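You operate a simulated robot arm through the tools that you are given. There is no shell and no other tool.

You are at the controls of a simulated robot arm. One attempt, no reset.

## Task
Grip the Run 27 block in the vice on the plank, packed with the wide block.
Fine: the wide block comes from the wide drawer, which ends shut, and lies next to the fixed jaw; the vice lever ends locked.

The check looks at the end state, three seconds after you hand in, the way a careful person would. Anything else that was tipped, shoved, dropped, spilled or broken makes it a failure.

## Robot
A 6-joint arm with a two-finger parallel gripper, fixed in place. Base frame: the origin is at the foot of the arm, x ahead of it, y to its left, z up; the work surface is at about z = 799. Readings come in mm, degrees, newtons and seconds.
With the tool pointing down near the work surface it reaches from about 260 to 680 mm from the base axis. Its first joint turns from -66.0 to 66.0 degrees. Payload 2.9 kg.
The TCP is the grasp point between the finger pads, 30 mm short of the fingertips. In the tool frame z runs along the fingers and y along their closing line. The gripper opens to 110 mm. The fingers are 20 mm wide and 10 mm thick; the gripper's body (48 by 112 mm) begins 55 mm behind the TCP.
Orientation is told as [roll, pitch, yaw] about the base's x, y, z axes, in that order, counted from this pose: with the fingers straight down and closing along the base's y, the tool's x points along the base's -x, its y along +y and its z along -z.

## Interface
- The arm moves only by the tool servo_tool. Its argument "rows" is a list that holds one entry, the list of rows, each a list of 7 numbers: the turn, a rotation vector about the tool's x, y, z in rad, then the shift along the tool's x, y, z in cm, then the gripper command, from -1 (shut) to 1 (fully open), values between in proportion. In form: [[[ax, ay, az, dx, dy, dz, grip], ...]]. A call has 1 to 20 rows; each row shifts and turns the commanded pose from where the row before left it, along the tool's axes as they then stand. A row lasts 0.2 s, in which the tool goes at most 50 mm and 8.6 degrees; a call with a longer step from one row to the next is refused whole, and so is a gripper value outside its range. A pose out of reach is approached as far as the arm can. The call stops where the force on the tool passes 90 N (or 10 N more than at its start, if that is more) or the arm is blocked; 0.2 s more then pass. Each finger travels about 108 mm/s and halts on what it meets, pressing with about 37 N; the grip force reading is that of the motor and also rises with nothing between the fingers. The clock runs only during rows and for 0.2 s after the last one: add rows that do not move to give the fingers time. The reply holds the time, the measured pose of the TCP, the force on the tool along the base axes, the opening and the grip force, in the units named above and with some noise, with the torque about the TCP (base axes, N m) and any sound that the robot's microphone picked up.
- Cameras (640 x 400 px; columns grow to the right, rows downward): "scene" is fixed at [70.5, 426.6, 1384.8]; the picture's right is [-0.83, -0.56, 0.00], its down [-0.32, 0.46, -0.83] and it looks along [0.47, -0.68, -0.56] (base axes); focal length 360 px, centre (320, 200). "wrist" rides on the gripper at [72, 17, -103] in the tool frame; the picture's right is [-0.23, 0.97, 0.00], its down [-0.76, -0.18, -0.62] and it looks along [-0.61, -0.14, 0.78] (tool axes); focal length 222 px, centre (320, 200). There is no depth. A picture from a camera that has moved, and an enlarged one, comes with that camera's place and axes in the base frame and with its lens.
- get_image(camera): a new picture of that camera. The clock stands still meanwhile.
- enlarge(camera, box): a new picture of the part [left, top, right, bottom] of that camera's present view, enlarged. The clock stands still meanwhile.
- hand_in(): hands the job in; it is judged then, once.

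Nothing tells you positions but the pictures and the camera data. Unless the task says otherwise, let go and move clear before handing in.

The tools are called after ">>>" as name(argument=value, ...) on one line, values as JSON. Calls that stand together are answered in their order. servo_tool: Moves the arm, as the interface text tells. Its arguments: {"type":"object","properties":{"rows":{"type":"array","items":{"type":"array","items":{"type":"array","items":{"type":"number"}}}}},"required":["rows"]} The other tools are called the same way: get_image (camera) takes a picture; enlarge (camera, box) takes an enlarged picture of a part of a camera's view; hand_in () hands the job in.

At the start:

```text
time_s: 0.0
eef_pos: [456.3, -43.1, 1169.2]
tool_rot: [0.0, 0.1, 0.1]
contact_force: [-0.1, 0.8, -0.6]
torque: [-0.02, 0.01, 0.01]
width: 110.2
gripper_force: 0.0
```

scene: 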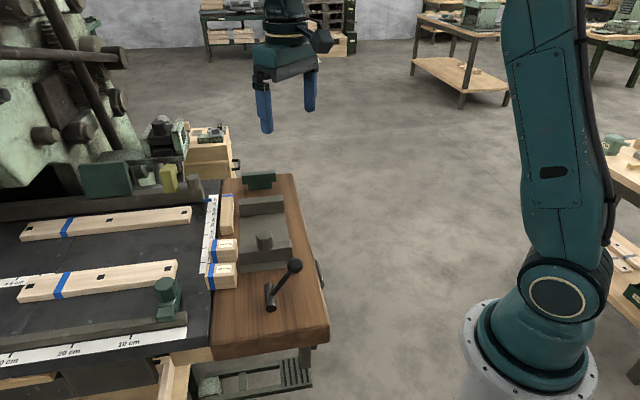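
wrist: 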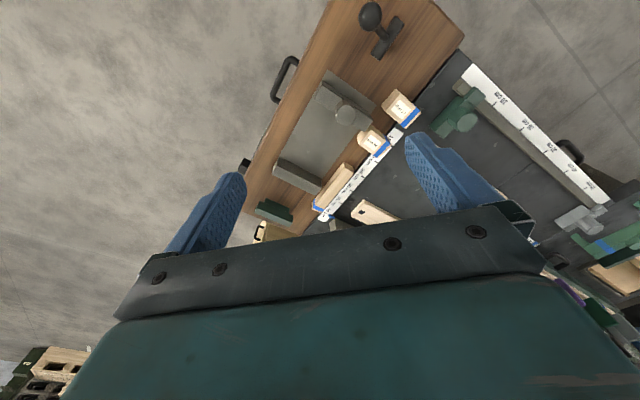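

I see a plank with a vice (grey jaws, lever with a ball knob), some labelled blocks beside it, and drawers that may be under the bench. I'll take closer looks before moving.

>>> enlarge(camera="scene", box=[180, 160, 340, 260])

>>> enlarge(camera="scene", box=[180, 240, 340, 340])

>>> enlarge(camera="scene", box=[150, 300, 330, 400])

>>> enlarge(camera="scene", box=[80, 100, 260, 210])

>>> enlarge(camera="wrist", box=[220, 0, 480, 240])

```text
4.00 times, centred on (260, 210) of scene
camera zoom: at [70.5, 426.6, 1384.8], right [-0.83, -0.56, 0.0], down [-0.32, 0.46, -0.83], along [0.47, -0.68, -0.56], focal length 1442 px, centre (560, 160)
```

zoom: 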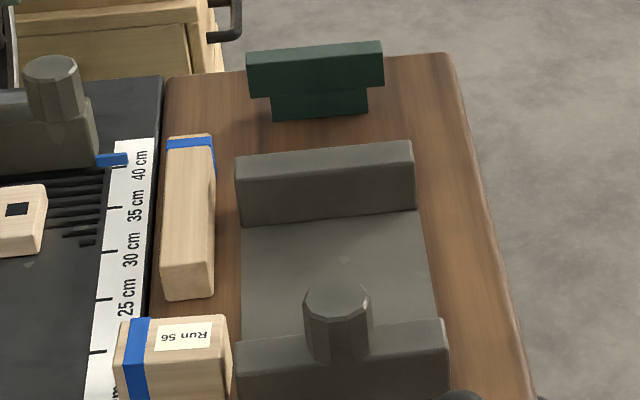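

```text
4.00 times, centred on (260, 290) of scene
camera zoom: at [70.5, 426.6, 1384.8], right [-0.83, -0.56, 0.0], down [-0.32, 0.46, -0.83], along [0.47, -0.68, -0.56], focal length 1442 px, centre (560, -160)
```

zoom: 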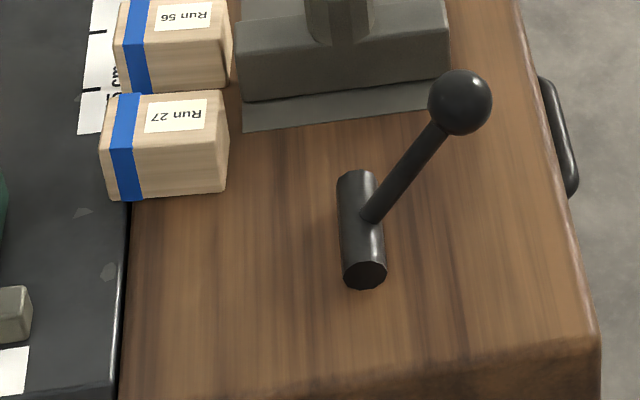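

```text
3.56 times, centred on (240, 350) of scene
camera zoom: at [70.5, 426.6, 1384.8], right [-0.83, -0.56, 0.0], down [-0.32, 0.46, -0.83], along [0.47, -0.68, -0.56], focal length 1281 px, centre (604, -333)
```

zoom: 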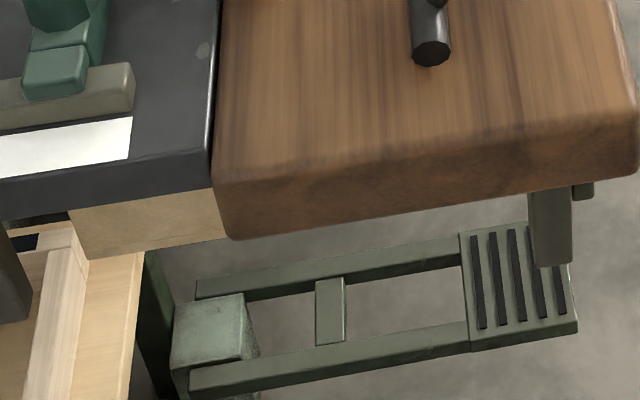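

```text
3.56 times, centred on (170, 155) of scene
camera zoom: at [70.5, 426.6, 1384.8], right [-0.83, -0.56, 0.0], down [-0.32, 0.46, -0.83], along [0.47, -0.68, -0.56], focal length 1281 px, centre (853, 360)
```

zoom: 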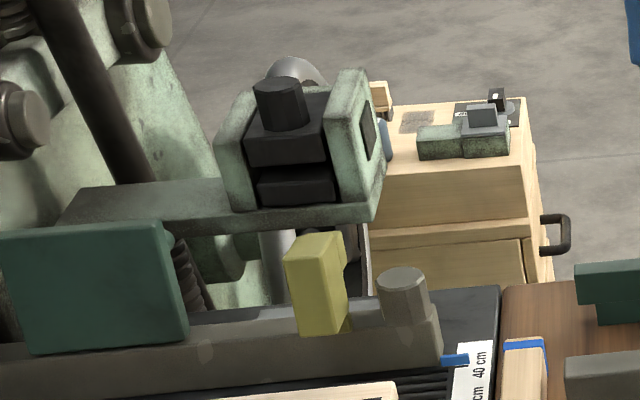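

```text
1.67 times, centred on (350, 120) of wrist
camera zoom: at [385.2, -27.9, 1272.5], right [0.23, 0.97, 0.0], down [0.76, -0.18, 0.62], along [0.61, -0.14, -0.78], focal length 370 px, centre (270, 333)
```

zoom: 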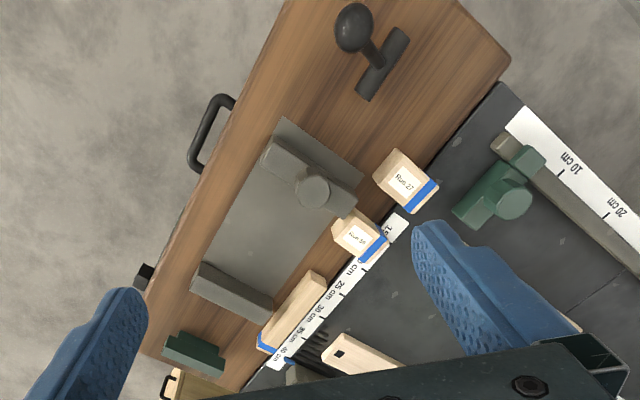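

The plank lies at about 45° to the base axes. The vice is near (560,-80), the lever hub near (428,76) with its ball at (395,41,893), and there is a drawer handle on the plank's robot-side edge. Next I'll move to the right and turn the wrist camera to see the drawers.

>>> servo_tool(rows=[[[0, 0, 0, 1.52, -3.74, 2.38, 1], [0, 0, 0, 1.52, -3.74, 2.38, 1], [0, 0, 0, 1.52, -3.74, 2.38, 1], [0, 0, 0, 1.52, -3.74, 2.38, 1], [0, 0, 0, 1.52, -3.74, 2.38, 1], [0, 0, -0.1309, 0, 0, 0, 1], [0, 0, -0.1309, 0, 0, 0, 1], [0, 0, -0.1309, 0, 0, 0, 1], [0, 0, -0.1309, 0, 0, 0, 1], [0, 0, -0.1309, 0, 0, 0, 1], [0, 0, -0.1309, 0, 0, 0, 1], [0, 0, 0, 0, 0, 0, 1], [0, 0, 0, 0, 0, 0, 1]]])

>>> get_image(camera="wrist")

```text
time_s: 2.8
eef_pos: [380.4, -231.2, 1052.0]
tool_rot: [0.0, 0.0, 45.1]
contact_force: [-0.5, 0.6, 0.0]
torque: [0.02, -0.01, 0.02]
width: 109.7
gripper_force: 0.0
```

```text
taken
camera wrist: at [317.5, -271.8, 1154.4], right [-0.53, 0.85, 0.0], down [0.66, 0.41, 0.62], along [0.53, 0.33, -0.78], focal length 222 px, centre (320, 200)
```

wrist: 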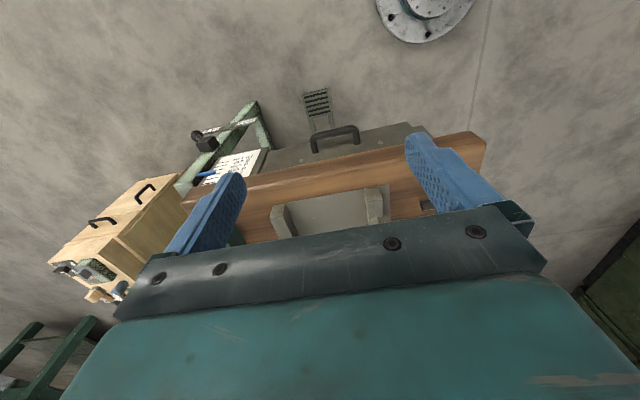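

The drawer front with one black handle shows under the plank, along with a paper note on a green frame. I'll enlarge that region.

>>> enlarge(camera="wrist", box=[170, 80, 490, 250])

>>> enlarge(camera="wrist", box=[170, 90, 270, 200])

>>> enlarge(camera="wrist", box=[260, 80, 500, 230])

```text
2.00 times, centred on (330, 165) of wrist
camera zoom: at [317.5, -271.8, 1154.4], right [-0.53, 0.85, 0.0], down [0.66, 0.41, 0.62], along [0.53, 0.33, -0.78], focal length 444 px, centre (300, 270)
```

zoom: 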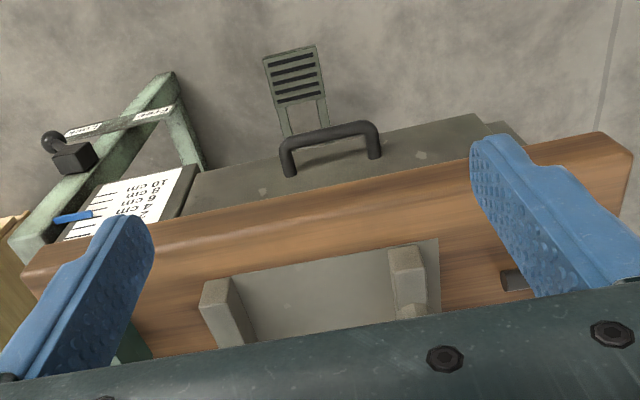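

```text
3.64 times, centred on (220, 145) of wrist
camera zoom: at [317.5, -271.8, 1154.4], right [-0.53, 0.85, 0.0], down [0.66, 0.41, 0.62], along [0.53, 0.33, -0.78], focal length 808 px, centre (684, 400)
```

zoom: 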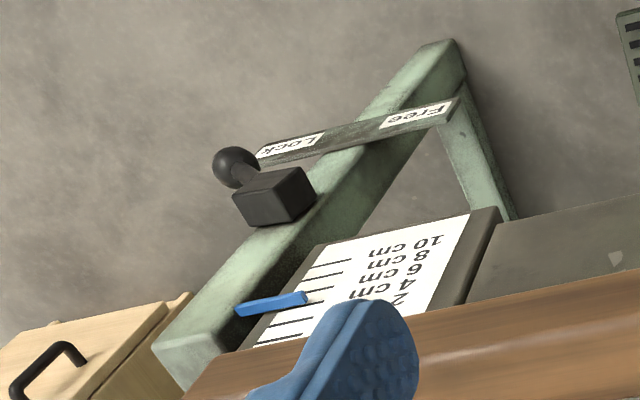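

```text
2.67 times, centred on (380, 155) of wrist
camera zoom: at [317.5, -271.8, 1154.4], right [-0.53, 0.85, 0.0], down [0.66, 0.41, 0.62], along [0.53, 0.33, -0.78], focal length 592 px, centre (160, 320)
```

zoom: 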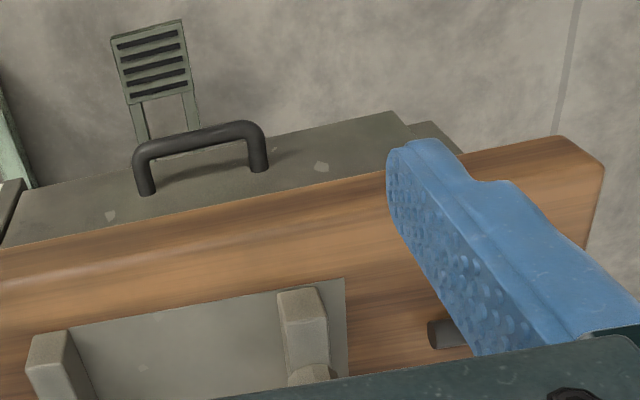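

The wide grey drawer front sits under the plank on the robot side, with its handle near (465,-140,670). I'll back off, go lower and tilt to see the drawer front face-on and check for other drawers.

>>> servo_tool(rows=[[[0, 0, 0, 2.83, 0, 3.0, 1], [0, 0, 0, 2.83, 0, 3.0, 1], [0, 0, 0, 2.83, 0, 3.0, 1], [0, 0, 0, 2.83, 0, 3.0, 1], [0, 0, 0, 2.83, 0, 3.0, 1], [0, -0.14, 0, 0, 0, 0, 1], [0, -0.14, 0, 0, 0, 0, 1], [0, -0.14, 0, 0, 0, 0, 1], [0, -0.14, 0, 0, 0, 0, 1], [0, 0, 0, 0, 0, 0, 1], [0, 0, 0, 0, 0, 0, 1]]])

>>> get_image(camera="wrist")

>>> enlarge(camera="wrist", box=[160, 0, 480, 200])

```text
time_s: 5.2
eef_pos: [311.4, -312.7, 898.1]
tool_rot: [0.0, -32.0, 44.9]
contact_force: [-0.1, -0.5, 0.0]
torque: [0.01, 0.01, 0.01]
width: 110.1
gripper_force: 0.1
out of reach, approached as far as the arm can: row 9
```

```text
taken
camera wrist: at [217.4, -385.5, 946.8], right [-0.55, 0.82, 0.12], down [0.35, 0.1, 0.93], along [0.76, 0.56, -0.34], focal length 222 px, centre (320, 200)
```

wrist: 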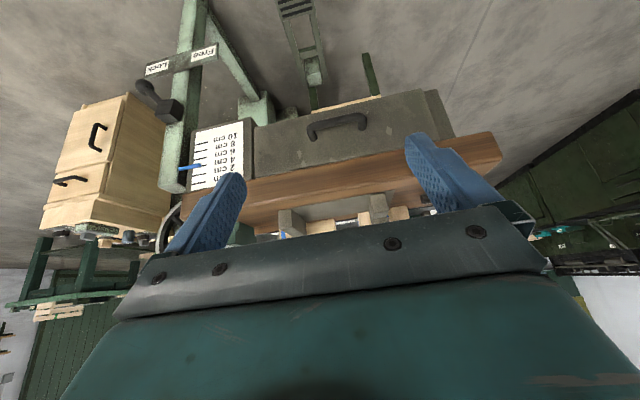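

```text
2.00 times, centred on (320, 100) of wrist
camera zoom: at [217.4, -385.5, 946.8], right [-0.55, 0.82, 0.12], down [0.35, 0.1, 0.93], along [0.76, 0.56, -0.34], focal length 444 px, centre (320, 400)
```

zoom: 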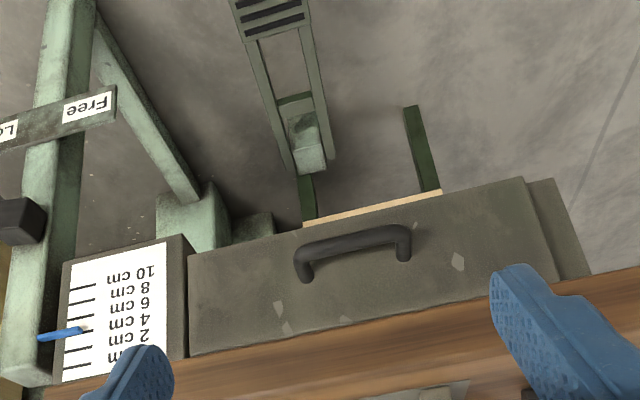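

I see a single grey drawer front with a bar handle beneath the plank. I'll check the scene's lower left too, in case there are other reachable drawers.

>>> enlarge(camera="scene", box=[0, 280, 200, 400])

>>> enlarge(camera="wrist", box=[100, 120, 260, 220])

>>> enlarge(camera="scene", box=[200, 160, 280, 210])

>>> enlarge(camera="scene", box=[220, 220, 340, 320])

```text
3.20 times, centred on (100, 340) of scene
camera zoom: at [70.5, 426.6, 1384.8], right [-0.83, -0.56, 0.0], down [-0.32, 0.46, -0.83], along [0.47, -0.68, -0.56], focal length 1153 px, centre (1024, -248)
```

zoom: 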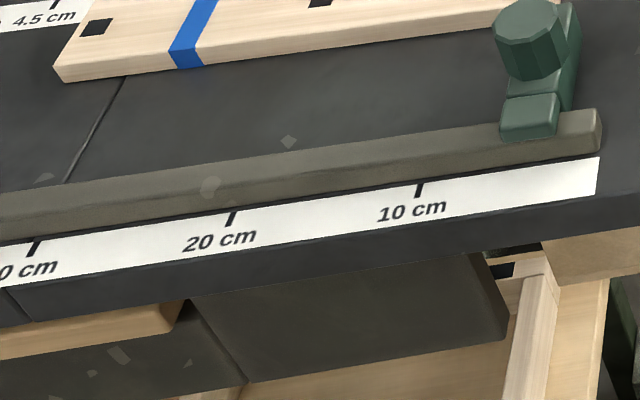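

```text
4.00 times, centred on (180, 170) of wrist
camera zoom: at [217.4, -385.5, 946.8], right [-0.55, 0.82, 0.12], down [0.35, 0.1, 0.93], along [0.76, 0.56, -0.34], focal length 888 px, centre (880, 320)
```

zoom: 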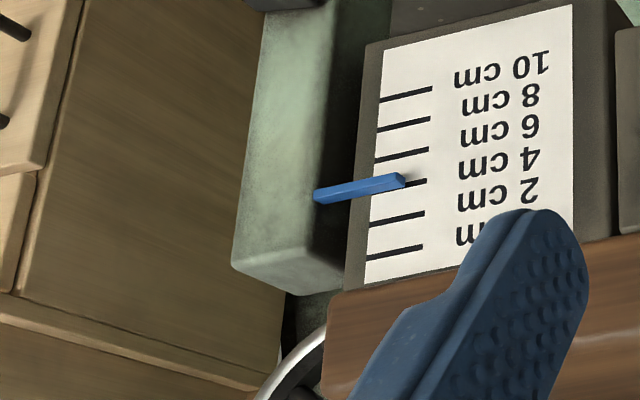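

```text
8.00 times, centred on (240, 185) of scene
camera zoom: at [70.5, 426.6, 1384.8], right [-0.83, -0.56, 0.0], down [-0.32, 0.46, -0.83], along [0.47, -0.68, -0.56], focal length 2883 px, centre (960, 320)
```

zoom: 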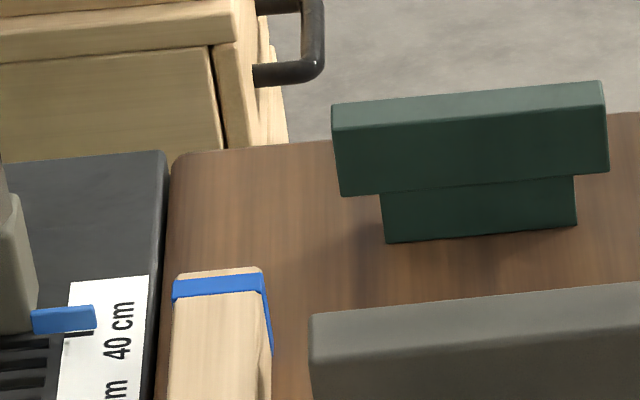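

```text
4.00 times, centred on (280, 270) of scene
camera zoom: at [70.5, 426.6, 1384.8], right [-0.83, -0.56, 0.0], down [-0.32, 0.46, -0.83], along [0.47, -0.68, -0.56], focal length 1442 px, centre (480, -80)
```

zoom: 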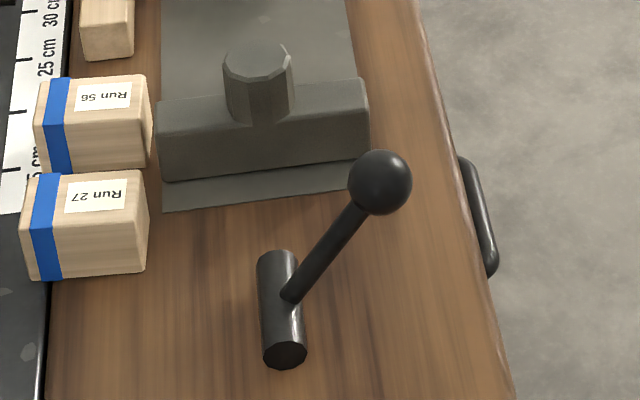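

The drawer bar handle sits about at (462,-144,672), running parallel to the plank, roughly 105 mm long and standing off about 35 mm. I'll untilt, then turn the gripper so that it closes across the bar.

>>> servo_tool(rows=[[[0, 0.14, 0, 0, 0, 0, 1], [0, 0.14, 0, 0, 0, 0, 1], [0, 0.14, 0, 0, 0, 0, 1], [0, 0.14, 0, 0, 0, 0, 1], [0, 0, 0, 0, 0, 0, 1], [0, 0, 0, 0, 0, -4, 1], [0, 0, 0, 0, 0, -4, 1], [0, 0, 0, 0, 0, 0, 1]]])

```text
time_s: 7.0
eef_pos: [309.1, -311.0, 975.9]
tool_rot: [0.0, 0.0, 45.0]
contact_force: [-0.4, 0.5, 0.5]
torque: [-0.02, 0.02, 0.01]
width: 110.4
gripper_force: 0.1
```

Untilted as expected. Now I'll turn the yaw to -45° so the fingers close across the handle bar.

>>> servo_tool(rows=[[[0, 0, 0.1428, 0, 0, 0, 1], [0, 0, 0.1428, 0, 0, 0, 1], [0, 0, 0.1428, 0, 0, 0, 1], [0, 0, 0.1428, 0, 0, 0, 1], [0, 0, 0.1428, 0, 0, 0, 1], [0, 0, 0.1428, 0, 0, 0, 1], [0, 0, 0.1428, 0, 0, 0, 1], [0, 0, 0.1428, 0, 0, 0, 1], [0, 0, 0.1428, 0, 0, 0, 1], [0, 0, 0.1428, 0, 0, 0, 1], [0, 0, 0.1428, 0, 0, 0, 1], [0, 0, 0, 0, 0, 0, 1], [0, 0, 0, 0, 0, 0, 1]]])

>>> get_image(camera="wrist")

>>> get_image(camera="scene")

```text
time_s: 9.8
eef_pos: [309.5, -314.1, 978.1]
tool_rot: [0.0, 0.0, -45.0]
contact_force: [0.3, 0.3, 0.2]
torque: [0.04, 0.01, 0.02]
width: 109.9
gripper_force: 0.0
```

```text
taken
camera wrist: at [271.6, -251.6, 1081.2], right [0.85, 0.53, 0.0], down [0.41, -0.66, 0.62], along [0.33, -0.53, -0.78], focal length 222 px, centre (320, 200)
```

wrist: 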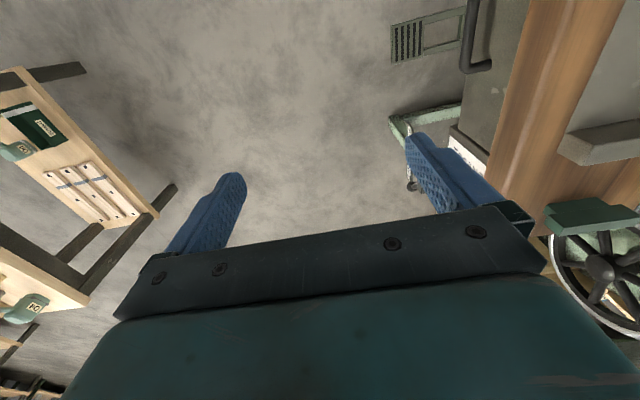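

```text
taken
```

scene: 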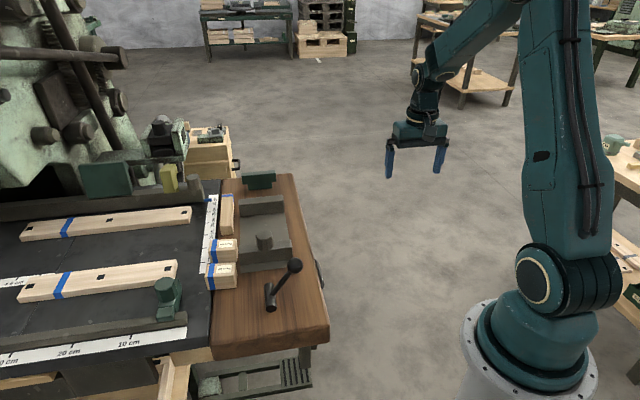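

The arm clears everything here. I'll move toward the handle at a safe height and tilt 45° toward the drawer front.

>>> servo_tool(rows=[[[0, 0, 0, 0.26, 3.22, 2.56, 1], [0, 0, 0, 0.26, 3.22, 2.56, 1], [0, 0, 0, 0.26, 3.22, 2.56, 1], [0, 0, 0, 0.26, 3.22, 2.56, 1], [0, 0, 0, 0.26, 3.22, 2.56, 1], [-0.1309, 0, 0, 0, 0, 0, 1], [-0.1309, 0, 0, 0, 0, 0, 1], [-0.1309, 0, 0, 0, 0, 0, 1], [-0.1309, 0, 0, 0, 0, 0, 1], [-0.1309, 0, 0, 0, 0, 0, 1], [-0.1309, 0, 0, 0, 0, 0, 1], [0, 0, 0, 0, 0, 0, 1], [0, 0, 0, 0, 0, 0, 1]]])

>>> get_image(camera="wrist")

>>> get_image(camera="scene")

```text
time_s: 12.6
eef_pos: [414.4, -190.5, 851.4]
tool_rot: [45.1, 0.0, -45.0]
contact_force: [-0.7, -0.1, -0.2]
torque: [0.01, 0.0, -0.02]
width: 110.1
gripper_force: 0.0
```

```text
taken
camera wrist: at [320.8, -184.7, 935.6], right [0.65, 0.33, 0.69], down [0.14, -0.94, 0.31], along [0.75, -0.11, -0.65], focal length 222 px, centre (320, 200)
```

wrist: 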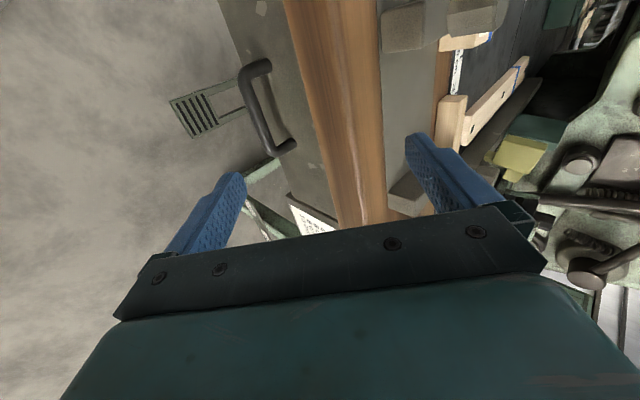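

```text
taken
```

scene: 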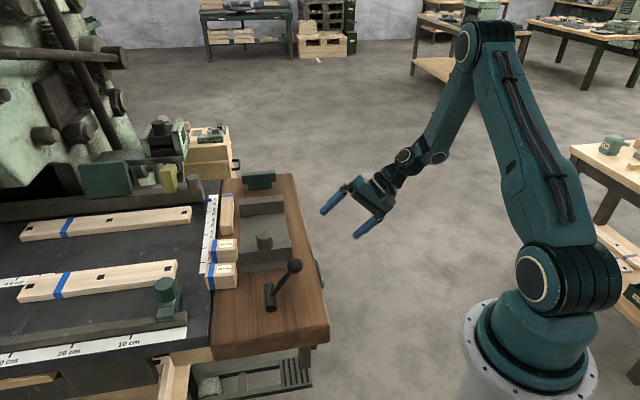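

The wrist camera sees the handle well from here. I'll enlarge it to measure it.

>>> enlarge(camera="wrist", box=[200, 20, 360, 180])

```text
2.50 times, centred on (280, 100) of wrist
camera zoom: at [320.8, -184.7, 935.6], right [0.65, 0.33, 0.69], down [0.14, -0.94, 0.31], along [0.75, -0.11, -0.65], focal length 555 px, centre (420, 450)
```

zoom: 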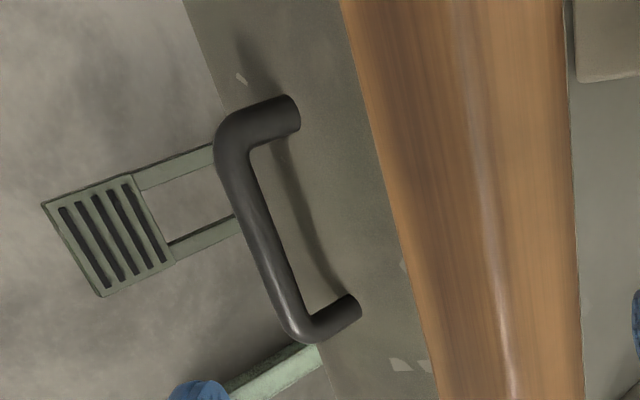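

Handle bar: p≈428 along the plank, q≈226 across it, z≈672, about 15 mm thick, with the drawer panel at q≈264. I'll drop straight down to the pre-grasp point with the fingers partly closed and check the alignment.

>>> servo_tool(rows=[[[0, 0, 0, 0, -2.64, 2.64, -0.35], [0, 0, 0, 0, -2.64, 2.64, -0.35], [0, 0, 0, 0, -2.64, 2.64, -0.35], [0, 0, 0, 0, 0, 2.0, -0.35], [0, 0, 0, 0, 0, 2.0, -0.35], [0, 0, 0, 0, 0, 0, -0.35], [0, 0, 0, 0, 0, 0, -0.35]]])

>>> get_image(camera="wrist")

>>> get_image(camera="scene")

```text
time_s: 14.2
eef_pos: [435.8, -169.9, 710.6]
tool_rot: [45.0, 0.0, -44.9]
contact_force: [0.1, -0.2, 0.8]
torque: [0.01, -0.02, 0.03]
width: 35.7
gripper_force: 0.0
```

```text
taken
camera wrist: at [342.8, -163.0, 795.6], right [0.65, 0.33, 0.69], down [0.14, -0.94, 0.32], along [0.75, -0.11, -0.65], focal length 222 px, centre (320, 200)
```

wrist: 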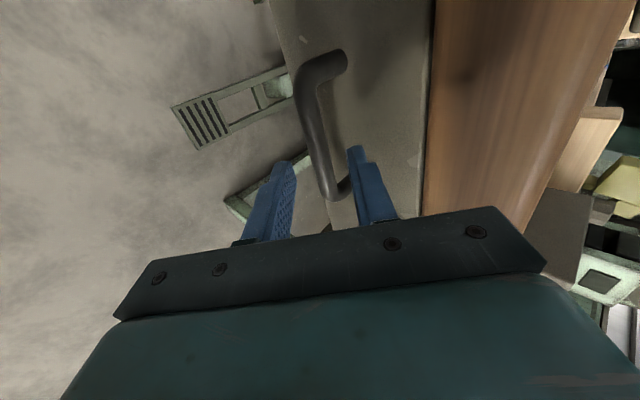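

```text
taken
```

scene: 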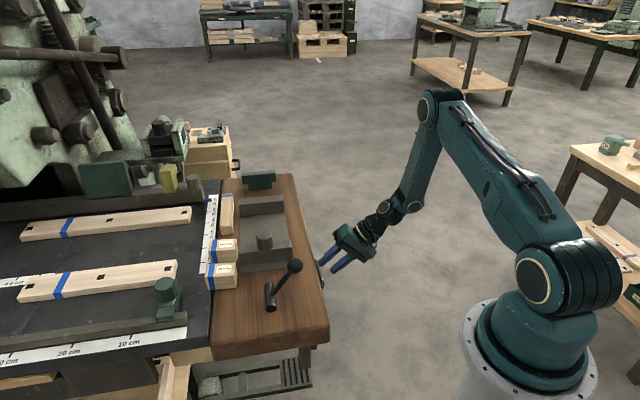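

The bar lies on the gripper's axis, about 56 mm ahead of the TCP. I'll advance 39 mm and close on it.

>>> servo_tool(rows=[[[0, 0, 0, 0, 0, 1.3, -0.4], [0, 0, 0, 0, 0, 1.3, -0.4], [0, 0, 0, 0, 0, 1.3, -0.4], [0, 0, 0, 0, 0, 0, -0.4], [0, 0, 0, 0, 0, 0, -1], [0, 0, 0, 0, 0, 0, -1], [0, 0, 0, 0, 0, 0, -1]]])

>>> get_image(camera="wrist")

```text
time_s: 15.8
eef_pos: [453.5, -149.4, 683.5]
tool_rot: [45.0, 0.0, -45.0]
contact_force: [0.6, 1.2, 2.8]
torque: [-0.13, -0.24, 0.54]
width: 15.7
gripper_force: 44.8
```

```text
taken
camera wrist: at [359.7, -143.5, 767.9], right [0.65, 0.33, 0.69], down [0.14, -0.94, 0.32], along [0.75, -0.11, -0.65], focal length 222 px, centre (320, 200)
```

wrist: 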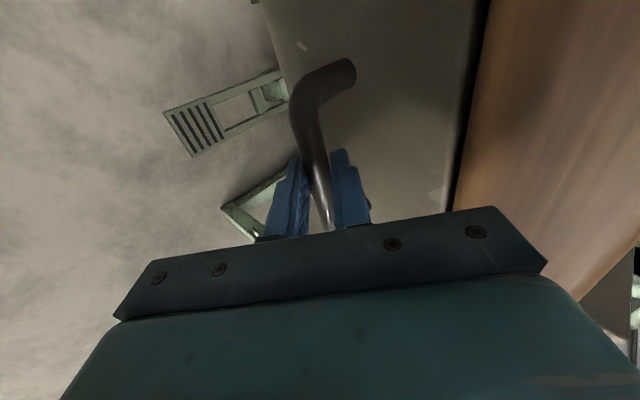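

I have the handle (15.7 mm between the pads). Now I'll pull straight out along -q.

>>> servo_tool(rows=[[[0, 0, 0, 0, -0.7, -0.7, -1], [0, 0, 0, 0, -1.06, -1.06, -1], [0, 0, 0, 0, -1.06, -1.06, -1], [0, 0, 0, 0, -1.06, -1.06, -1], [0, 0, 0, 0, -1.06, -1.06, -1], [0, 0, 0, 0, -1.06, -1.06, -1], [0, 0, 0, 0, 0, 0, -1]]])

>>> get_image(camera="scene")

>>> get_image(camera="wrist")

```text
time_s: 17.4
eef_pos: [392.7, -209.5, 682.8]
tool_rot: [45.1, 0.3, -44.8]
contact_force: [-13.3, 10.4, 10.8]
torque: [-0.26, -0.46, 0.22]
width: 15.6
gripper_force: 45.1
```

```text
taken
```

scene: 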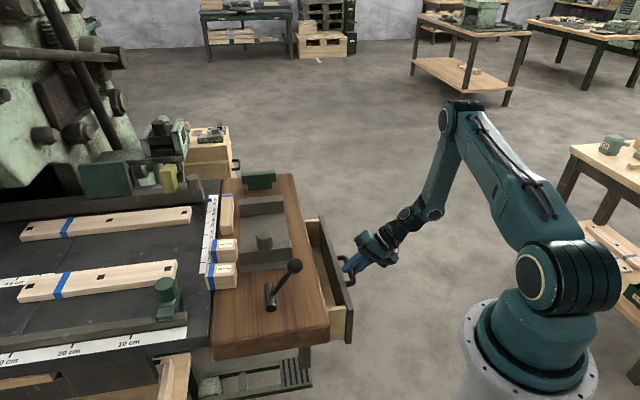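

```text
taken
camera wrist: at [300.4, -203.3, 768.1], right [0.65, 0.33, 0.69], down [0.14, -0.94, 0.31], along [0.75, -0.11, -0.65], focal length 222 px, centre (320, 200)
```

wrist: 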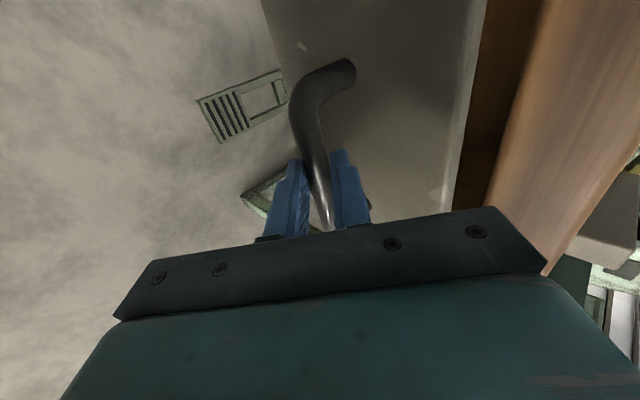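

The drawer slides freely and is about 85 mm open. Let me look inside before pulling further.

>>> enlarge(camera="scene", box=[260, 200, 380, 360])

```text
2.50 times, centred on (320, 280) of scene
camera zoom: at [70.1, 426.9, 1384.7], right [-0.83, -0.56, 0.0], down [-0.32, 0.46, -0.83], along [0.47, -0.68, -0.56], focal length 901 px, centre (320, 0)
```

zoom: 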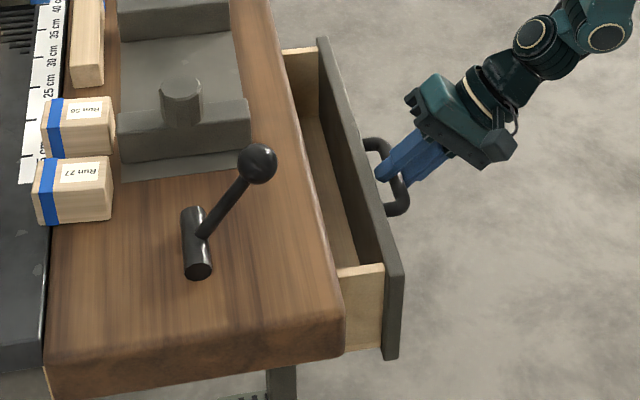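

Only an empty front strip of the drawer shows so far; the block must be further back. I'll pull out more.

>>> servo_tool(rows=[[[0, 0, 0, 0, -1.06, -1.06, -1], [0, 0, 0, 0, -1.06, -1.06, -1], [0, 0, 0, 0, -1.06, -1.06, -1], [0, 0, 0, 0, -1.06, -1.06, -1], [0, 0, 0, 0, 0, 0, -1]]])

>>> enlarge(camera="scene", box=[260, 200, 420, 360])

```text
time_s: 18.6
eef_pos: [349.9, -253.6, 684.2]
tool_rot: [44.9, 0.2, -45.0]
contact_force: [-15.6, 13.7, -8.4]
torque: [-0.55, -0.47, 0.16]
width: 15.6
gripper_force: 45.2
```

```text
2.50 times, centred on (340, 280) of scene
camera zoom: at [70.3, 426.8, 1384.8], right [-0.83, -0.56, 0.0], down [-0.32, 0.46, -0.83], along [0.47, -0.68, -0.56], focal length 901 px, centre (270, 0)
```

zoom: 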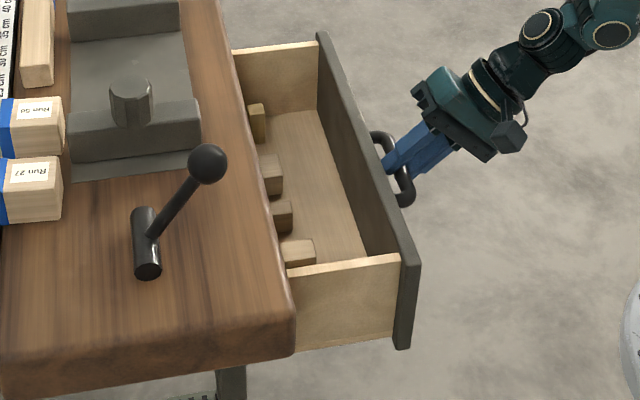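

Four wooden blocks of different widths are appearing in the drawer. I'll pull it out a bit more for access.

>>> servo_tool(rows=[[[0, 0, 0, 0, -0.9, -0.9, -1], [0, 0, 0, 0, -0.9, -0.9, -1], [0, 0, 0, 0, -0.9, -0.9, -1], [0, 0, 0, 0, 0, 0, -1]]])

>>> enlarge(camera="scene", box=[280, 200, 440, 360])

```text
time_s: 19.6
eef_pos: [332.2, -272.1, 684.2]
tool_rot: [45.2, 0.8, -44.7]
contact_force: [-22.0, 25.1, -6.0]
torque: [-0.42, -0.47, 0.44]
width: 15.6
gripper_force: 44.8
out of reach, approached as far as the arm can: row 3
```

```text
2.50 times, centred on (360, 280) of scene
camera zoom: at [70.1, 427.0, 1384.7], right [-0.83, -0.56, 0.0], down [-0.32, 0.46, -0.83], along [0.47, -0.68, -0.56], focal length 901 px, centre (220, 0)
```

zoom: 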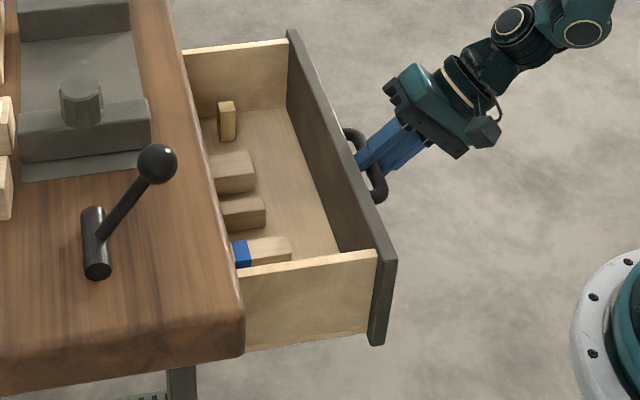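

The drawer is about 170 mm open, near a joint limit, and the blocks are visible. I'll let go of the handle, tilt nearer to vertical around the bar, and withdraw.

>>> servo_tool(rows=[[[0, 0, 0, 0, 0, 0, -0.35], [0, 0, 0, 0, 0, 0, -0.35], [0.1309, 0, 0, 0, 0.2, 0.04, -0.35], [0.1309, 0, 0, 0, 0.2, 0.04, -0.35], [0.1309, 0, 0, 0, 0.2, 0.04, -0.35], [0, 0, 0, 0, 0, 0, -0.35]]])

>>> get_image(camera="wrist")

```text
time_s: 21.0
eef_pos: [340.2, -269.8, 687.5]
tool_rot: [22.3, 0.0, -45.0]
contact_force: [-0.6, 0.0, -0.3]
torque: [-0.01, 0.0, -0.03]
width: 35.7
gripper_force: 0.1
```

```text
taken
camera wrist: at [272.4, -238.1, 788.4], right [0.8, 0.48, 0.37], down [0.25, -0.82, 0.51], along [0.55, -0.31, -0.78], focal length 222 px, centre (320, 200)
```

wrist: 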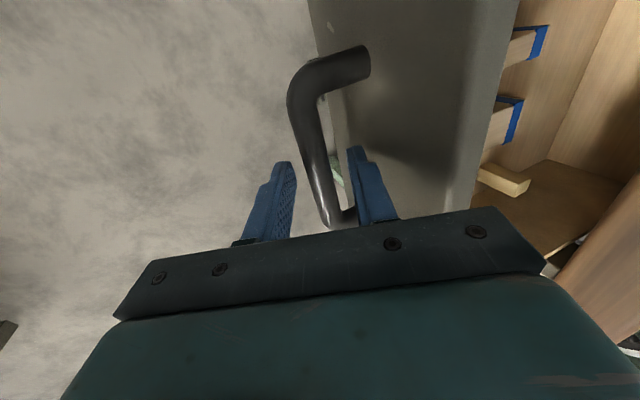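

The handle is free between the open fingers. I'll withdraw backward and up, then bring the tool vertical and rise.

>>> servo_tool(rows=[[[0, 0, 0, 0, 0, -2.0, -0.35], [0, 0, 0, 0, 0, -2.0, -0.35], [0, 0, 0, 0, 0, -2.5, -0.35], [0, 0, 0, 0, 0, -2.5, -0.35], [0.1309, 0, 0, 0, 0, -2, -0.35], [0.1309, 0, 0, 0, 0, -2, -0.35], [0.1309, 0, 0, 0, 0, -2, -0.35], [0, 0, 0, 0, 0, -4, 0], [0, 0, 0, 0, 0, -4, 0], [0, 0, 0, 0, 0, 0, 0]]])

>>> get_image(camera="wrist")

>>> get_image(camera="scene")

```text
time_s: 23.2
eef_pos: [307.6, -306.3, 907.0]
tool_rot: [0.0, 0.0, -44.9]
contact_force: [0.3, -0.6, 0.1]
torque: [0.01, 0.02, 0.01]
width: 54.9
gripper_force: 0.0
```

```text
taken
camera wrist: at [269.2, -244.4, 1009.7], right [0.85, 0.53, 0.0], down [0.41, -0.66, 0.62], along [0.33, -0.53, -0.78], focal length 222 px, centre (320, 200)
```

wrist: 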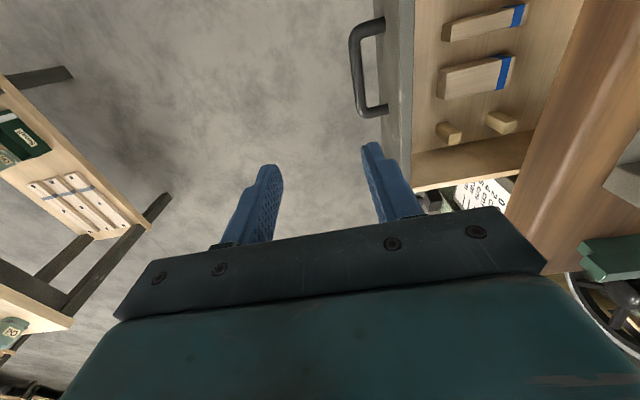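

```text
taken
```

scene: 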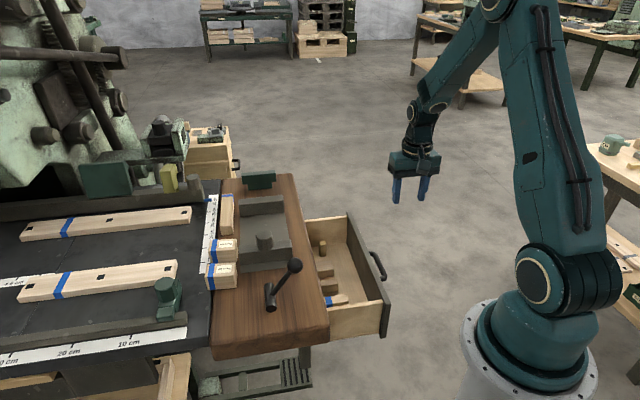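

Now the drawer contents show from above: two longer blocks with blue bands, one narrower and one wider, plus two small ones. Let me zoom in.

>>> enlarge(camera="wrist", box=[340, 0, 600, 190])

>>> enlarge(camera="scene", box=[290, 210, 400, 340])

```text
2.11 times, centred on (470, 95) of wrist
camera zoom: at [269.2, -244.4, 1009.7], right [0.85, 0.53, 0.0], down [0.41, -0.66, 0.62], along [0.33, -0.53, -0.78], focal length 468 px, centre (4, 421)
```

zoom: 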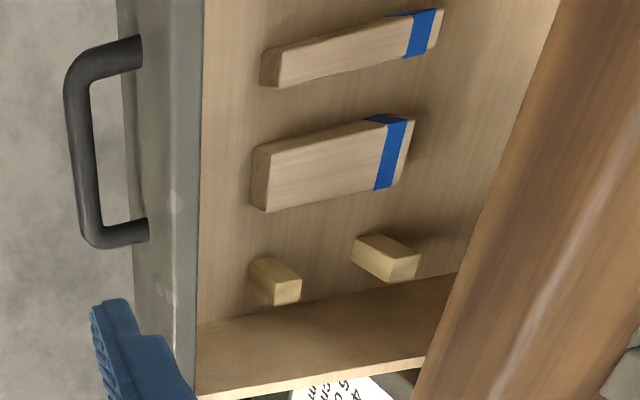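

```text
3.08 times, centred on (345, 275) of scene
camera zoom: at [70.5, 426.6, 1384.8], right [-0.83, -0.56, 0.0], down [-0.32, 0.46, -0.83], along [0.47, -0.68, -0.56], focal length 1109 px, centre (243, -31)
```

zoom: 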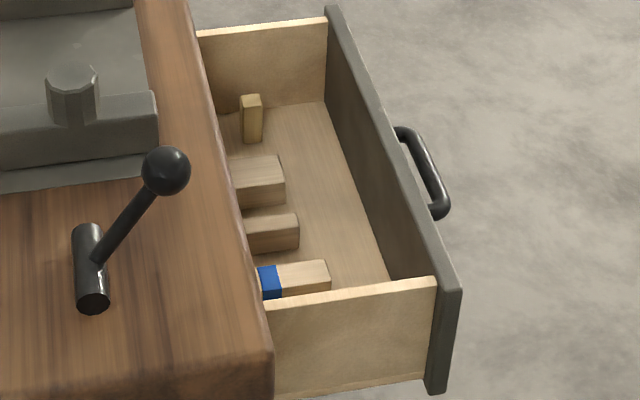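

I'll move the camera over the drawer's near end to see every block in it.

>>> servo_tool(rows=[[[0, 0, 0, 2.04, 3.64, 0, 0], [0, 0, 0, 2.04, 3.64, 0, 0], [0, 0, 0, 2.04, 3.64, 0, 0], [0, 0, 0, 2.04, 3.64, 0, 0], [0, 0, 0, 2.04, 3.64, 0, 0], [0, 0, 0, 0, 0, 0, 0]]])

>>> get_image(camera="wrist")

>>> enlarge(camera="wrist", box=[200, 0, 420, 140])

```text
time_s: 24.6
eef_pos: [364.5, -107.3, 906.5]
tool_rot: [0.0, 0.1, -45.0]
contact_force: [-0.2, 0.4, -0.2]
torque: [0.01, -0.01, 0.01]
width: 54.7
gripper_force: 0.1
```

```text
taken
camera wrist: at [326.5, -46.3, 1010.7], right [0.85, 0.53, 0.0], down [0.41, -0.66, 0.62], along [0.33, -0.53, -0.78], focal length 222 px, centre (320, 200)
```

wrist: 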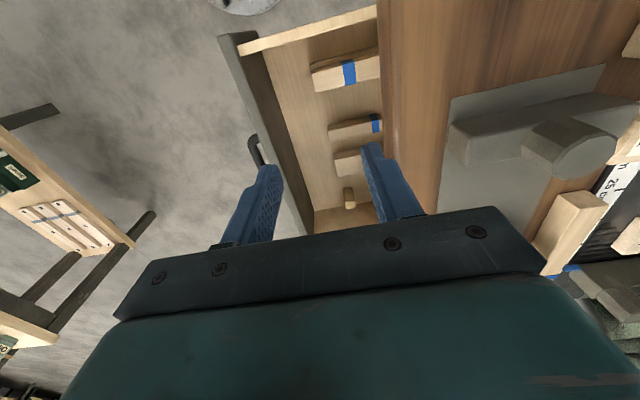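

```text
2.86 times, centred on (310, 70) of wrist
camera zoom: at [326.5, -46.3, 1010.7], right [0.85, 0.53, 0.0], down [0.41, -0.66, 0.62], along [0.33, -0.53, -0.78], focal length 635 px, centre (349, 571)
```

zoom: 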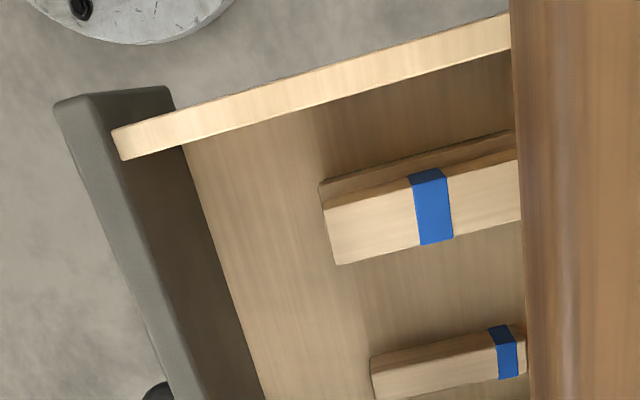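

There are three larger blocks in a row plus small posts. I'll shift the camera outward (lower q) so the plank doesn't hide them.

>>> servo_tool(rows=[[[0, 0, 0, 0.7, -3.5, 0, 0], [0, 0, 0, 0.7, -3.5, 0, 0], [0, 0, 0, 0.7, -3.5, 0, 0], [0, 0, 0, 0.7, -3.5, 0, 0], [0, 0, 0, 0, 0, 0, 0]]])

>>> get_image(camera="wrist")

>>> enlarge(camera="wrist", box=[320, 0, 540, 140])

```text
time_s: 25.8
eef_pos: [242.3, -185.9, 906.8]
tool_rot: [-0.1, -0.1, -45.0]
contact_force: [0.3, 0.0, 1.3]
torque: [-0.03, 0.0, 0.01]
width: 54.9
gripper_force: 0.0
```

```text
taken
camera wrist: at [204.1, -123.7, 1008.6], right [0.85, 0.53, 0.0], down [0.41, -0.66, 0.62], along [0.33, -0.53, -0.78], focal length 222 px, centre (320, 200)
```

wrist: 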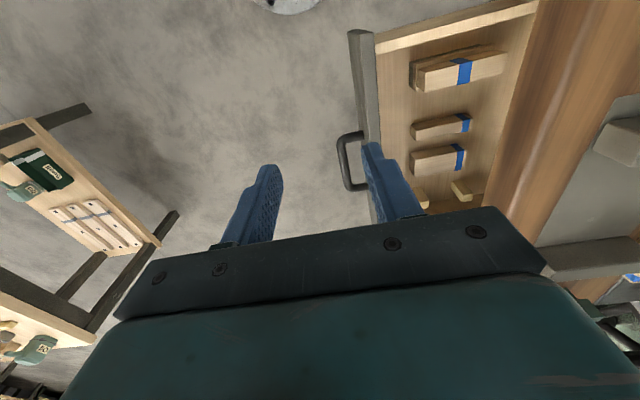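

```text
2.86 times, centred on (430, 70) of wrist
camera zoom: at [204.1, -123.7, 1008.6], right [0.85, 0.53, 0.0], down [0.41, -0.66, 0.62], along [0.33, -0.53, -0.78], focal length 635 px, centre (6, 571)
```

zoom: 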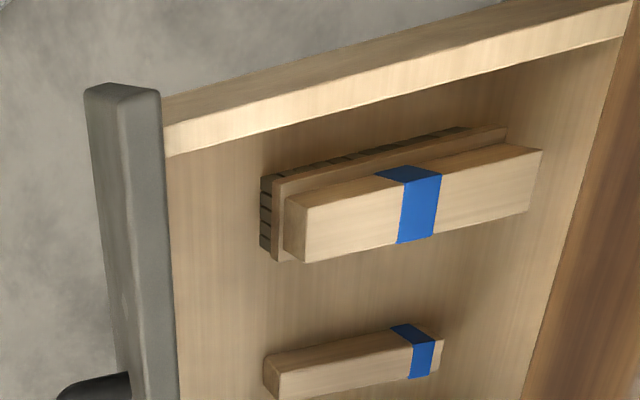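

The nearest piece is a brush (it has bristles), so the packing blocks are the narrower and the wider banded ones. I'll zoom on those to measure.

>>> enlarge(camera="wrist", box=[390, 90, 518, 170])

>>> enlarge(camera="scene", box=[300, 220, 380, 320])

```text
5.00 times, centred on (454, 130) of wrist
camera zoom: at [204.1, -123.7, 1008.6], right [0.85, 0.53, 0.0], down [0.41, -0.66, 0.62], along [0.33, -0.53, -0.78], focal length 1111 px, centre (-350, 550)
```

zoom: 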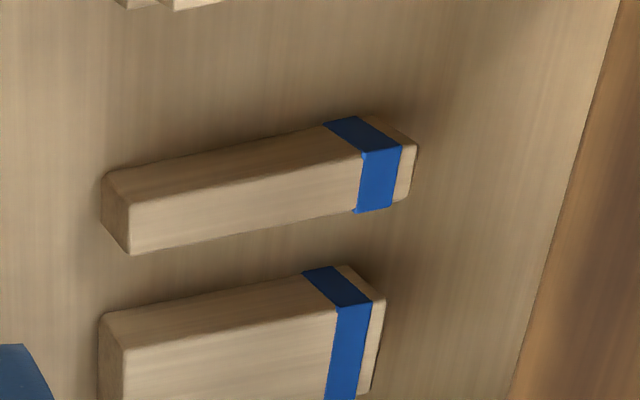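

```text
4.00 times, centred on (340, 270) of scene
camera zoom: at [70.5, 426.6, 1384.8], right [-0.83, -0.56, 0.0], down [-0.32, 0.46, -0.83], along [0.47, -0.68, -0.56], focal length 1442 px, centre (240, -80)
```

zoom: 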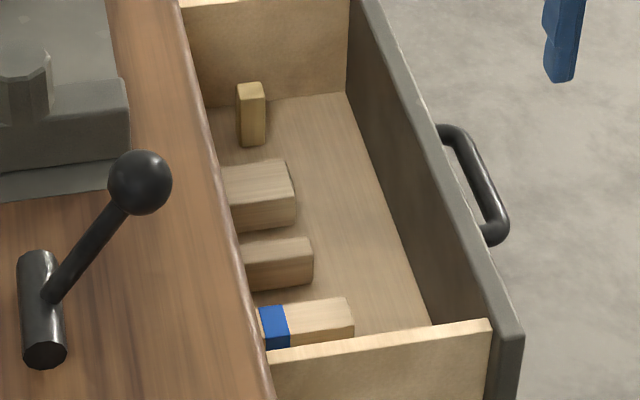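

The wide block is the 38 mm-wide one (p≈464–501, q≈184–273, top z≈643, drawer floor ≈619); the other banded block is only about 17 mm wide. I'll turn the gripper so it closes along the plank direction and go above the wide block with a 15° tilt to clear the plank edge.

>>> servo_tool(rows=[[[0, 0, -0.1428, 0, 0, 0, 0.13], [0, 0, -0.1428, 0, 0, 0, 0.13], [0, 0, -0.1428, 0, 0, 0, 0.13], [0, 0, -0.1428, 0, 0, 0, 0.13], [0, 0, -0.1428, 0, 0, 0, 0.13], [0, 0, -0.1428, 0, 0, 0, 0.13], [0, 0, -0.1428, 0, 0, 0, 0.13], [0, 0, -0.1428, 0, 0, 0, 0.13], [0, 0, -0.1428, 0, 0, 0, 0.13], [0, 0, -0.1428, 0, 0, 0, 0.13], [0, 0, -0.1428, 0, 0, 0, 0.13], [0, 0, 0, -2.0, -3.0, 0.5, 0.13], [0, 0, 0, -2.0, -3.0, 0.5, 0.13], [0, 0, 0, -2.0, -3.0, 0.5, 0.13], [0, 0, 0, -2.0, -3.0, 0.5, 0.13], [0, 0, 0, -2.0, -3.0, 0.5, 0.13], [0, 0, 0, -2.0, -3.0, 0.5, 0.13], [0, 0, 0, 0, 0, 0, 0.13]]])

>>> get_image(camera="wrist")

```text
time_s: 29.6
eef_pos: [457.0, -226.0, 876.1]
tool_rot: [0.0, 0.0, 45.0]
contact_force: [0.6, 0.2, 0.3]
torque: [0.03, -0.02, 0.01]
width: 62.3
gripper_force: 0.1
```

```text
taken
camera wrist: at [394.4, -266.3, 978.7], right [-0.53, 0.85, 0.0], down [0.66, 0.41, 0.62], along [0.53, 0.33, -0.78], focal length 222 px, centre (320, 200)
```

wrist: 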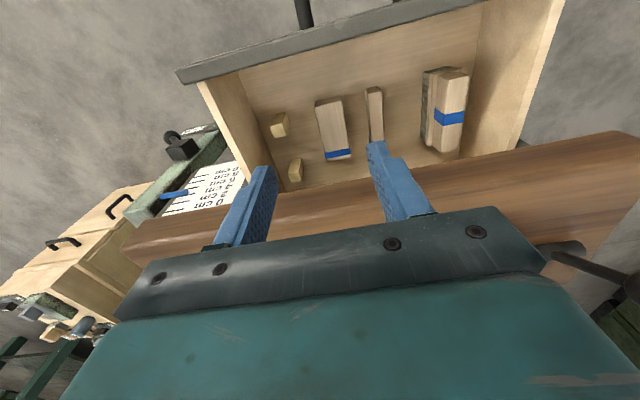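

Now I have a straight view into the drawer with the wide block between the two fingers' lines. I'll zoom in to refine its position.

>>> enlarge(camera="wrist", box=[250, 60, 410, 190])

```text
3.08 times, centred on (330, 125) of wrist
camera zoom: at [394.4, -266.3, 978.7], right [-0.53, 0.85, 0.0], down [0.66, 0.41, 0.62], along [0.53, 0.33, -0.78], focal length 684 px, centre (289, 431)
```

zoom: 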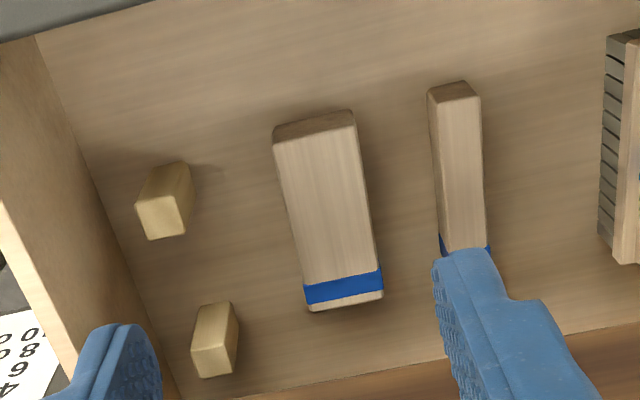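

Refined: the wide block is centred at p≈477, q≈227. Before descending I want the wrist and camera body size, to judge clearance to the plank edge and drawer front.

>>> get_image(camera="scene")

>>> enlarge(camera="scene", box=[260, 60, 420, 240])

```text
taken
```

scene: 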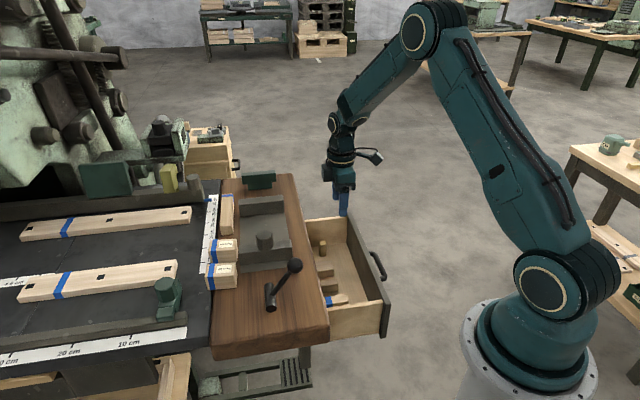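

```text
2.22 times, centred on (340, 150) of scene
camera zoom: at [70.5, 426.6, 1384.8], right [-0.83, -0.57, 0.0], down [-0.32, 0.46, -0.83], along [0.47, -0.68, -0.56], focal length 801 px, centre (276, 311)
```

zoom: 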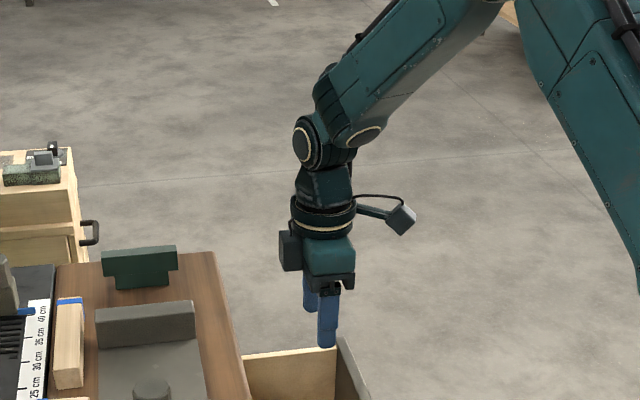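

There seems to be a dark box on the gripper's plank-facing side. I'll zoom in more to see how far it sticks out.

>>> enlarge(camera="scene", box=[315, 130, 395, 225])

```text
4.21 times, centred on (355, 178) of scene
camera zoom: at [70.5, 426.6, 1384.8], right [-0.83, -0.57, 0.0], down [-0.32, 0.46, -0.83], along [0.47, -0.68, -0.56], focal length 1517 px, centre (173, 295)
```

zoom: 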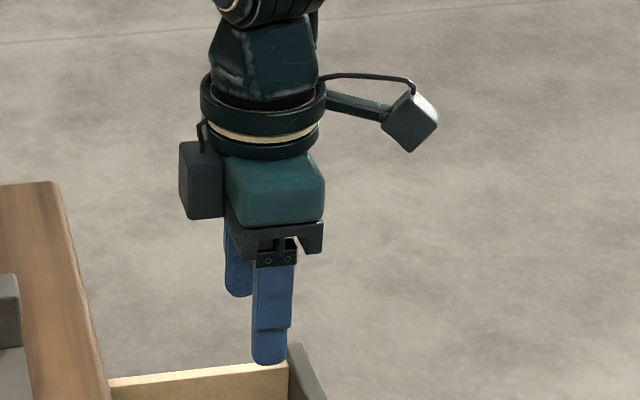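

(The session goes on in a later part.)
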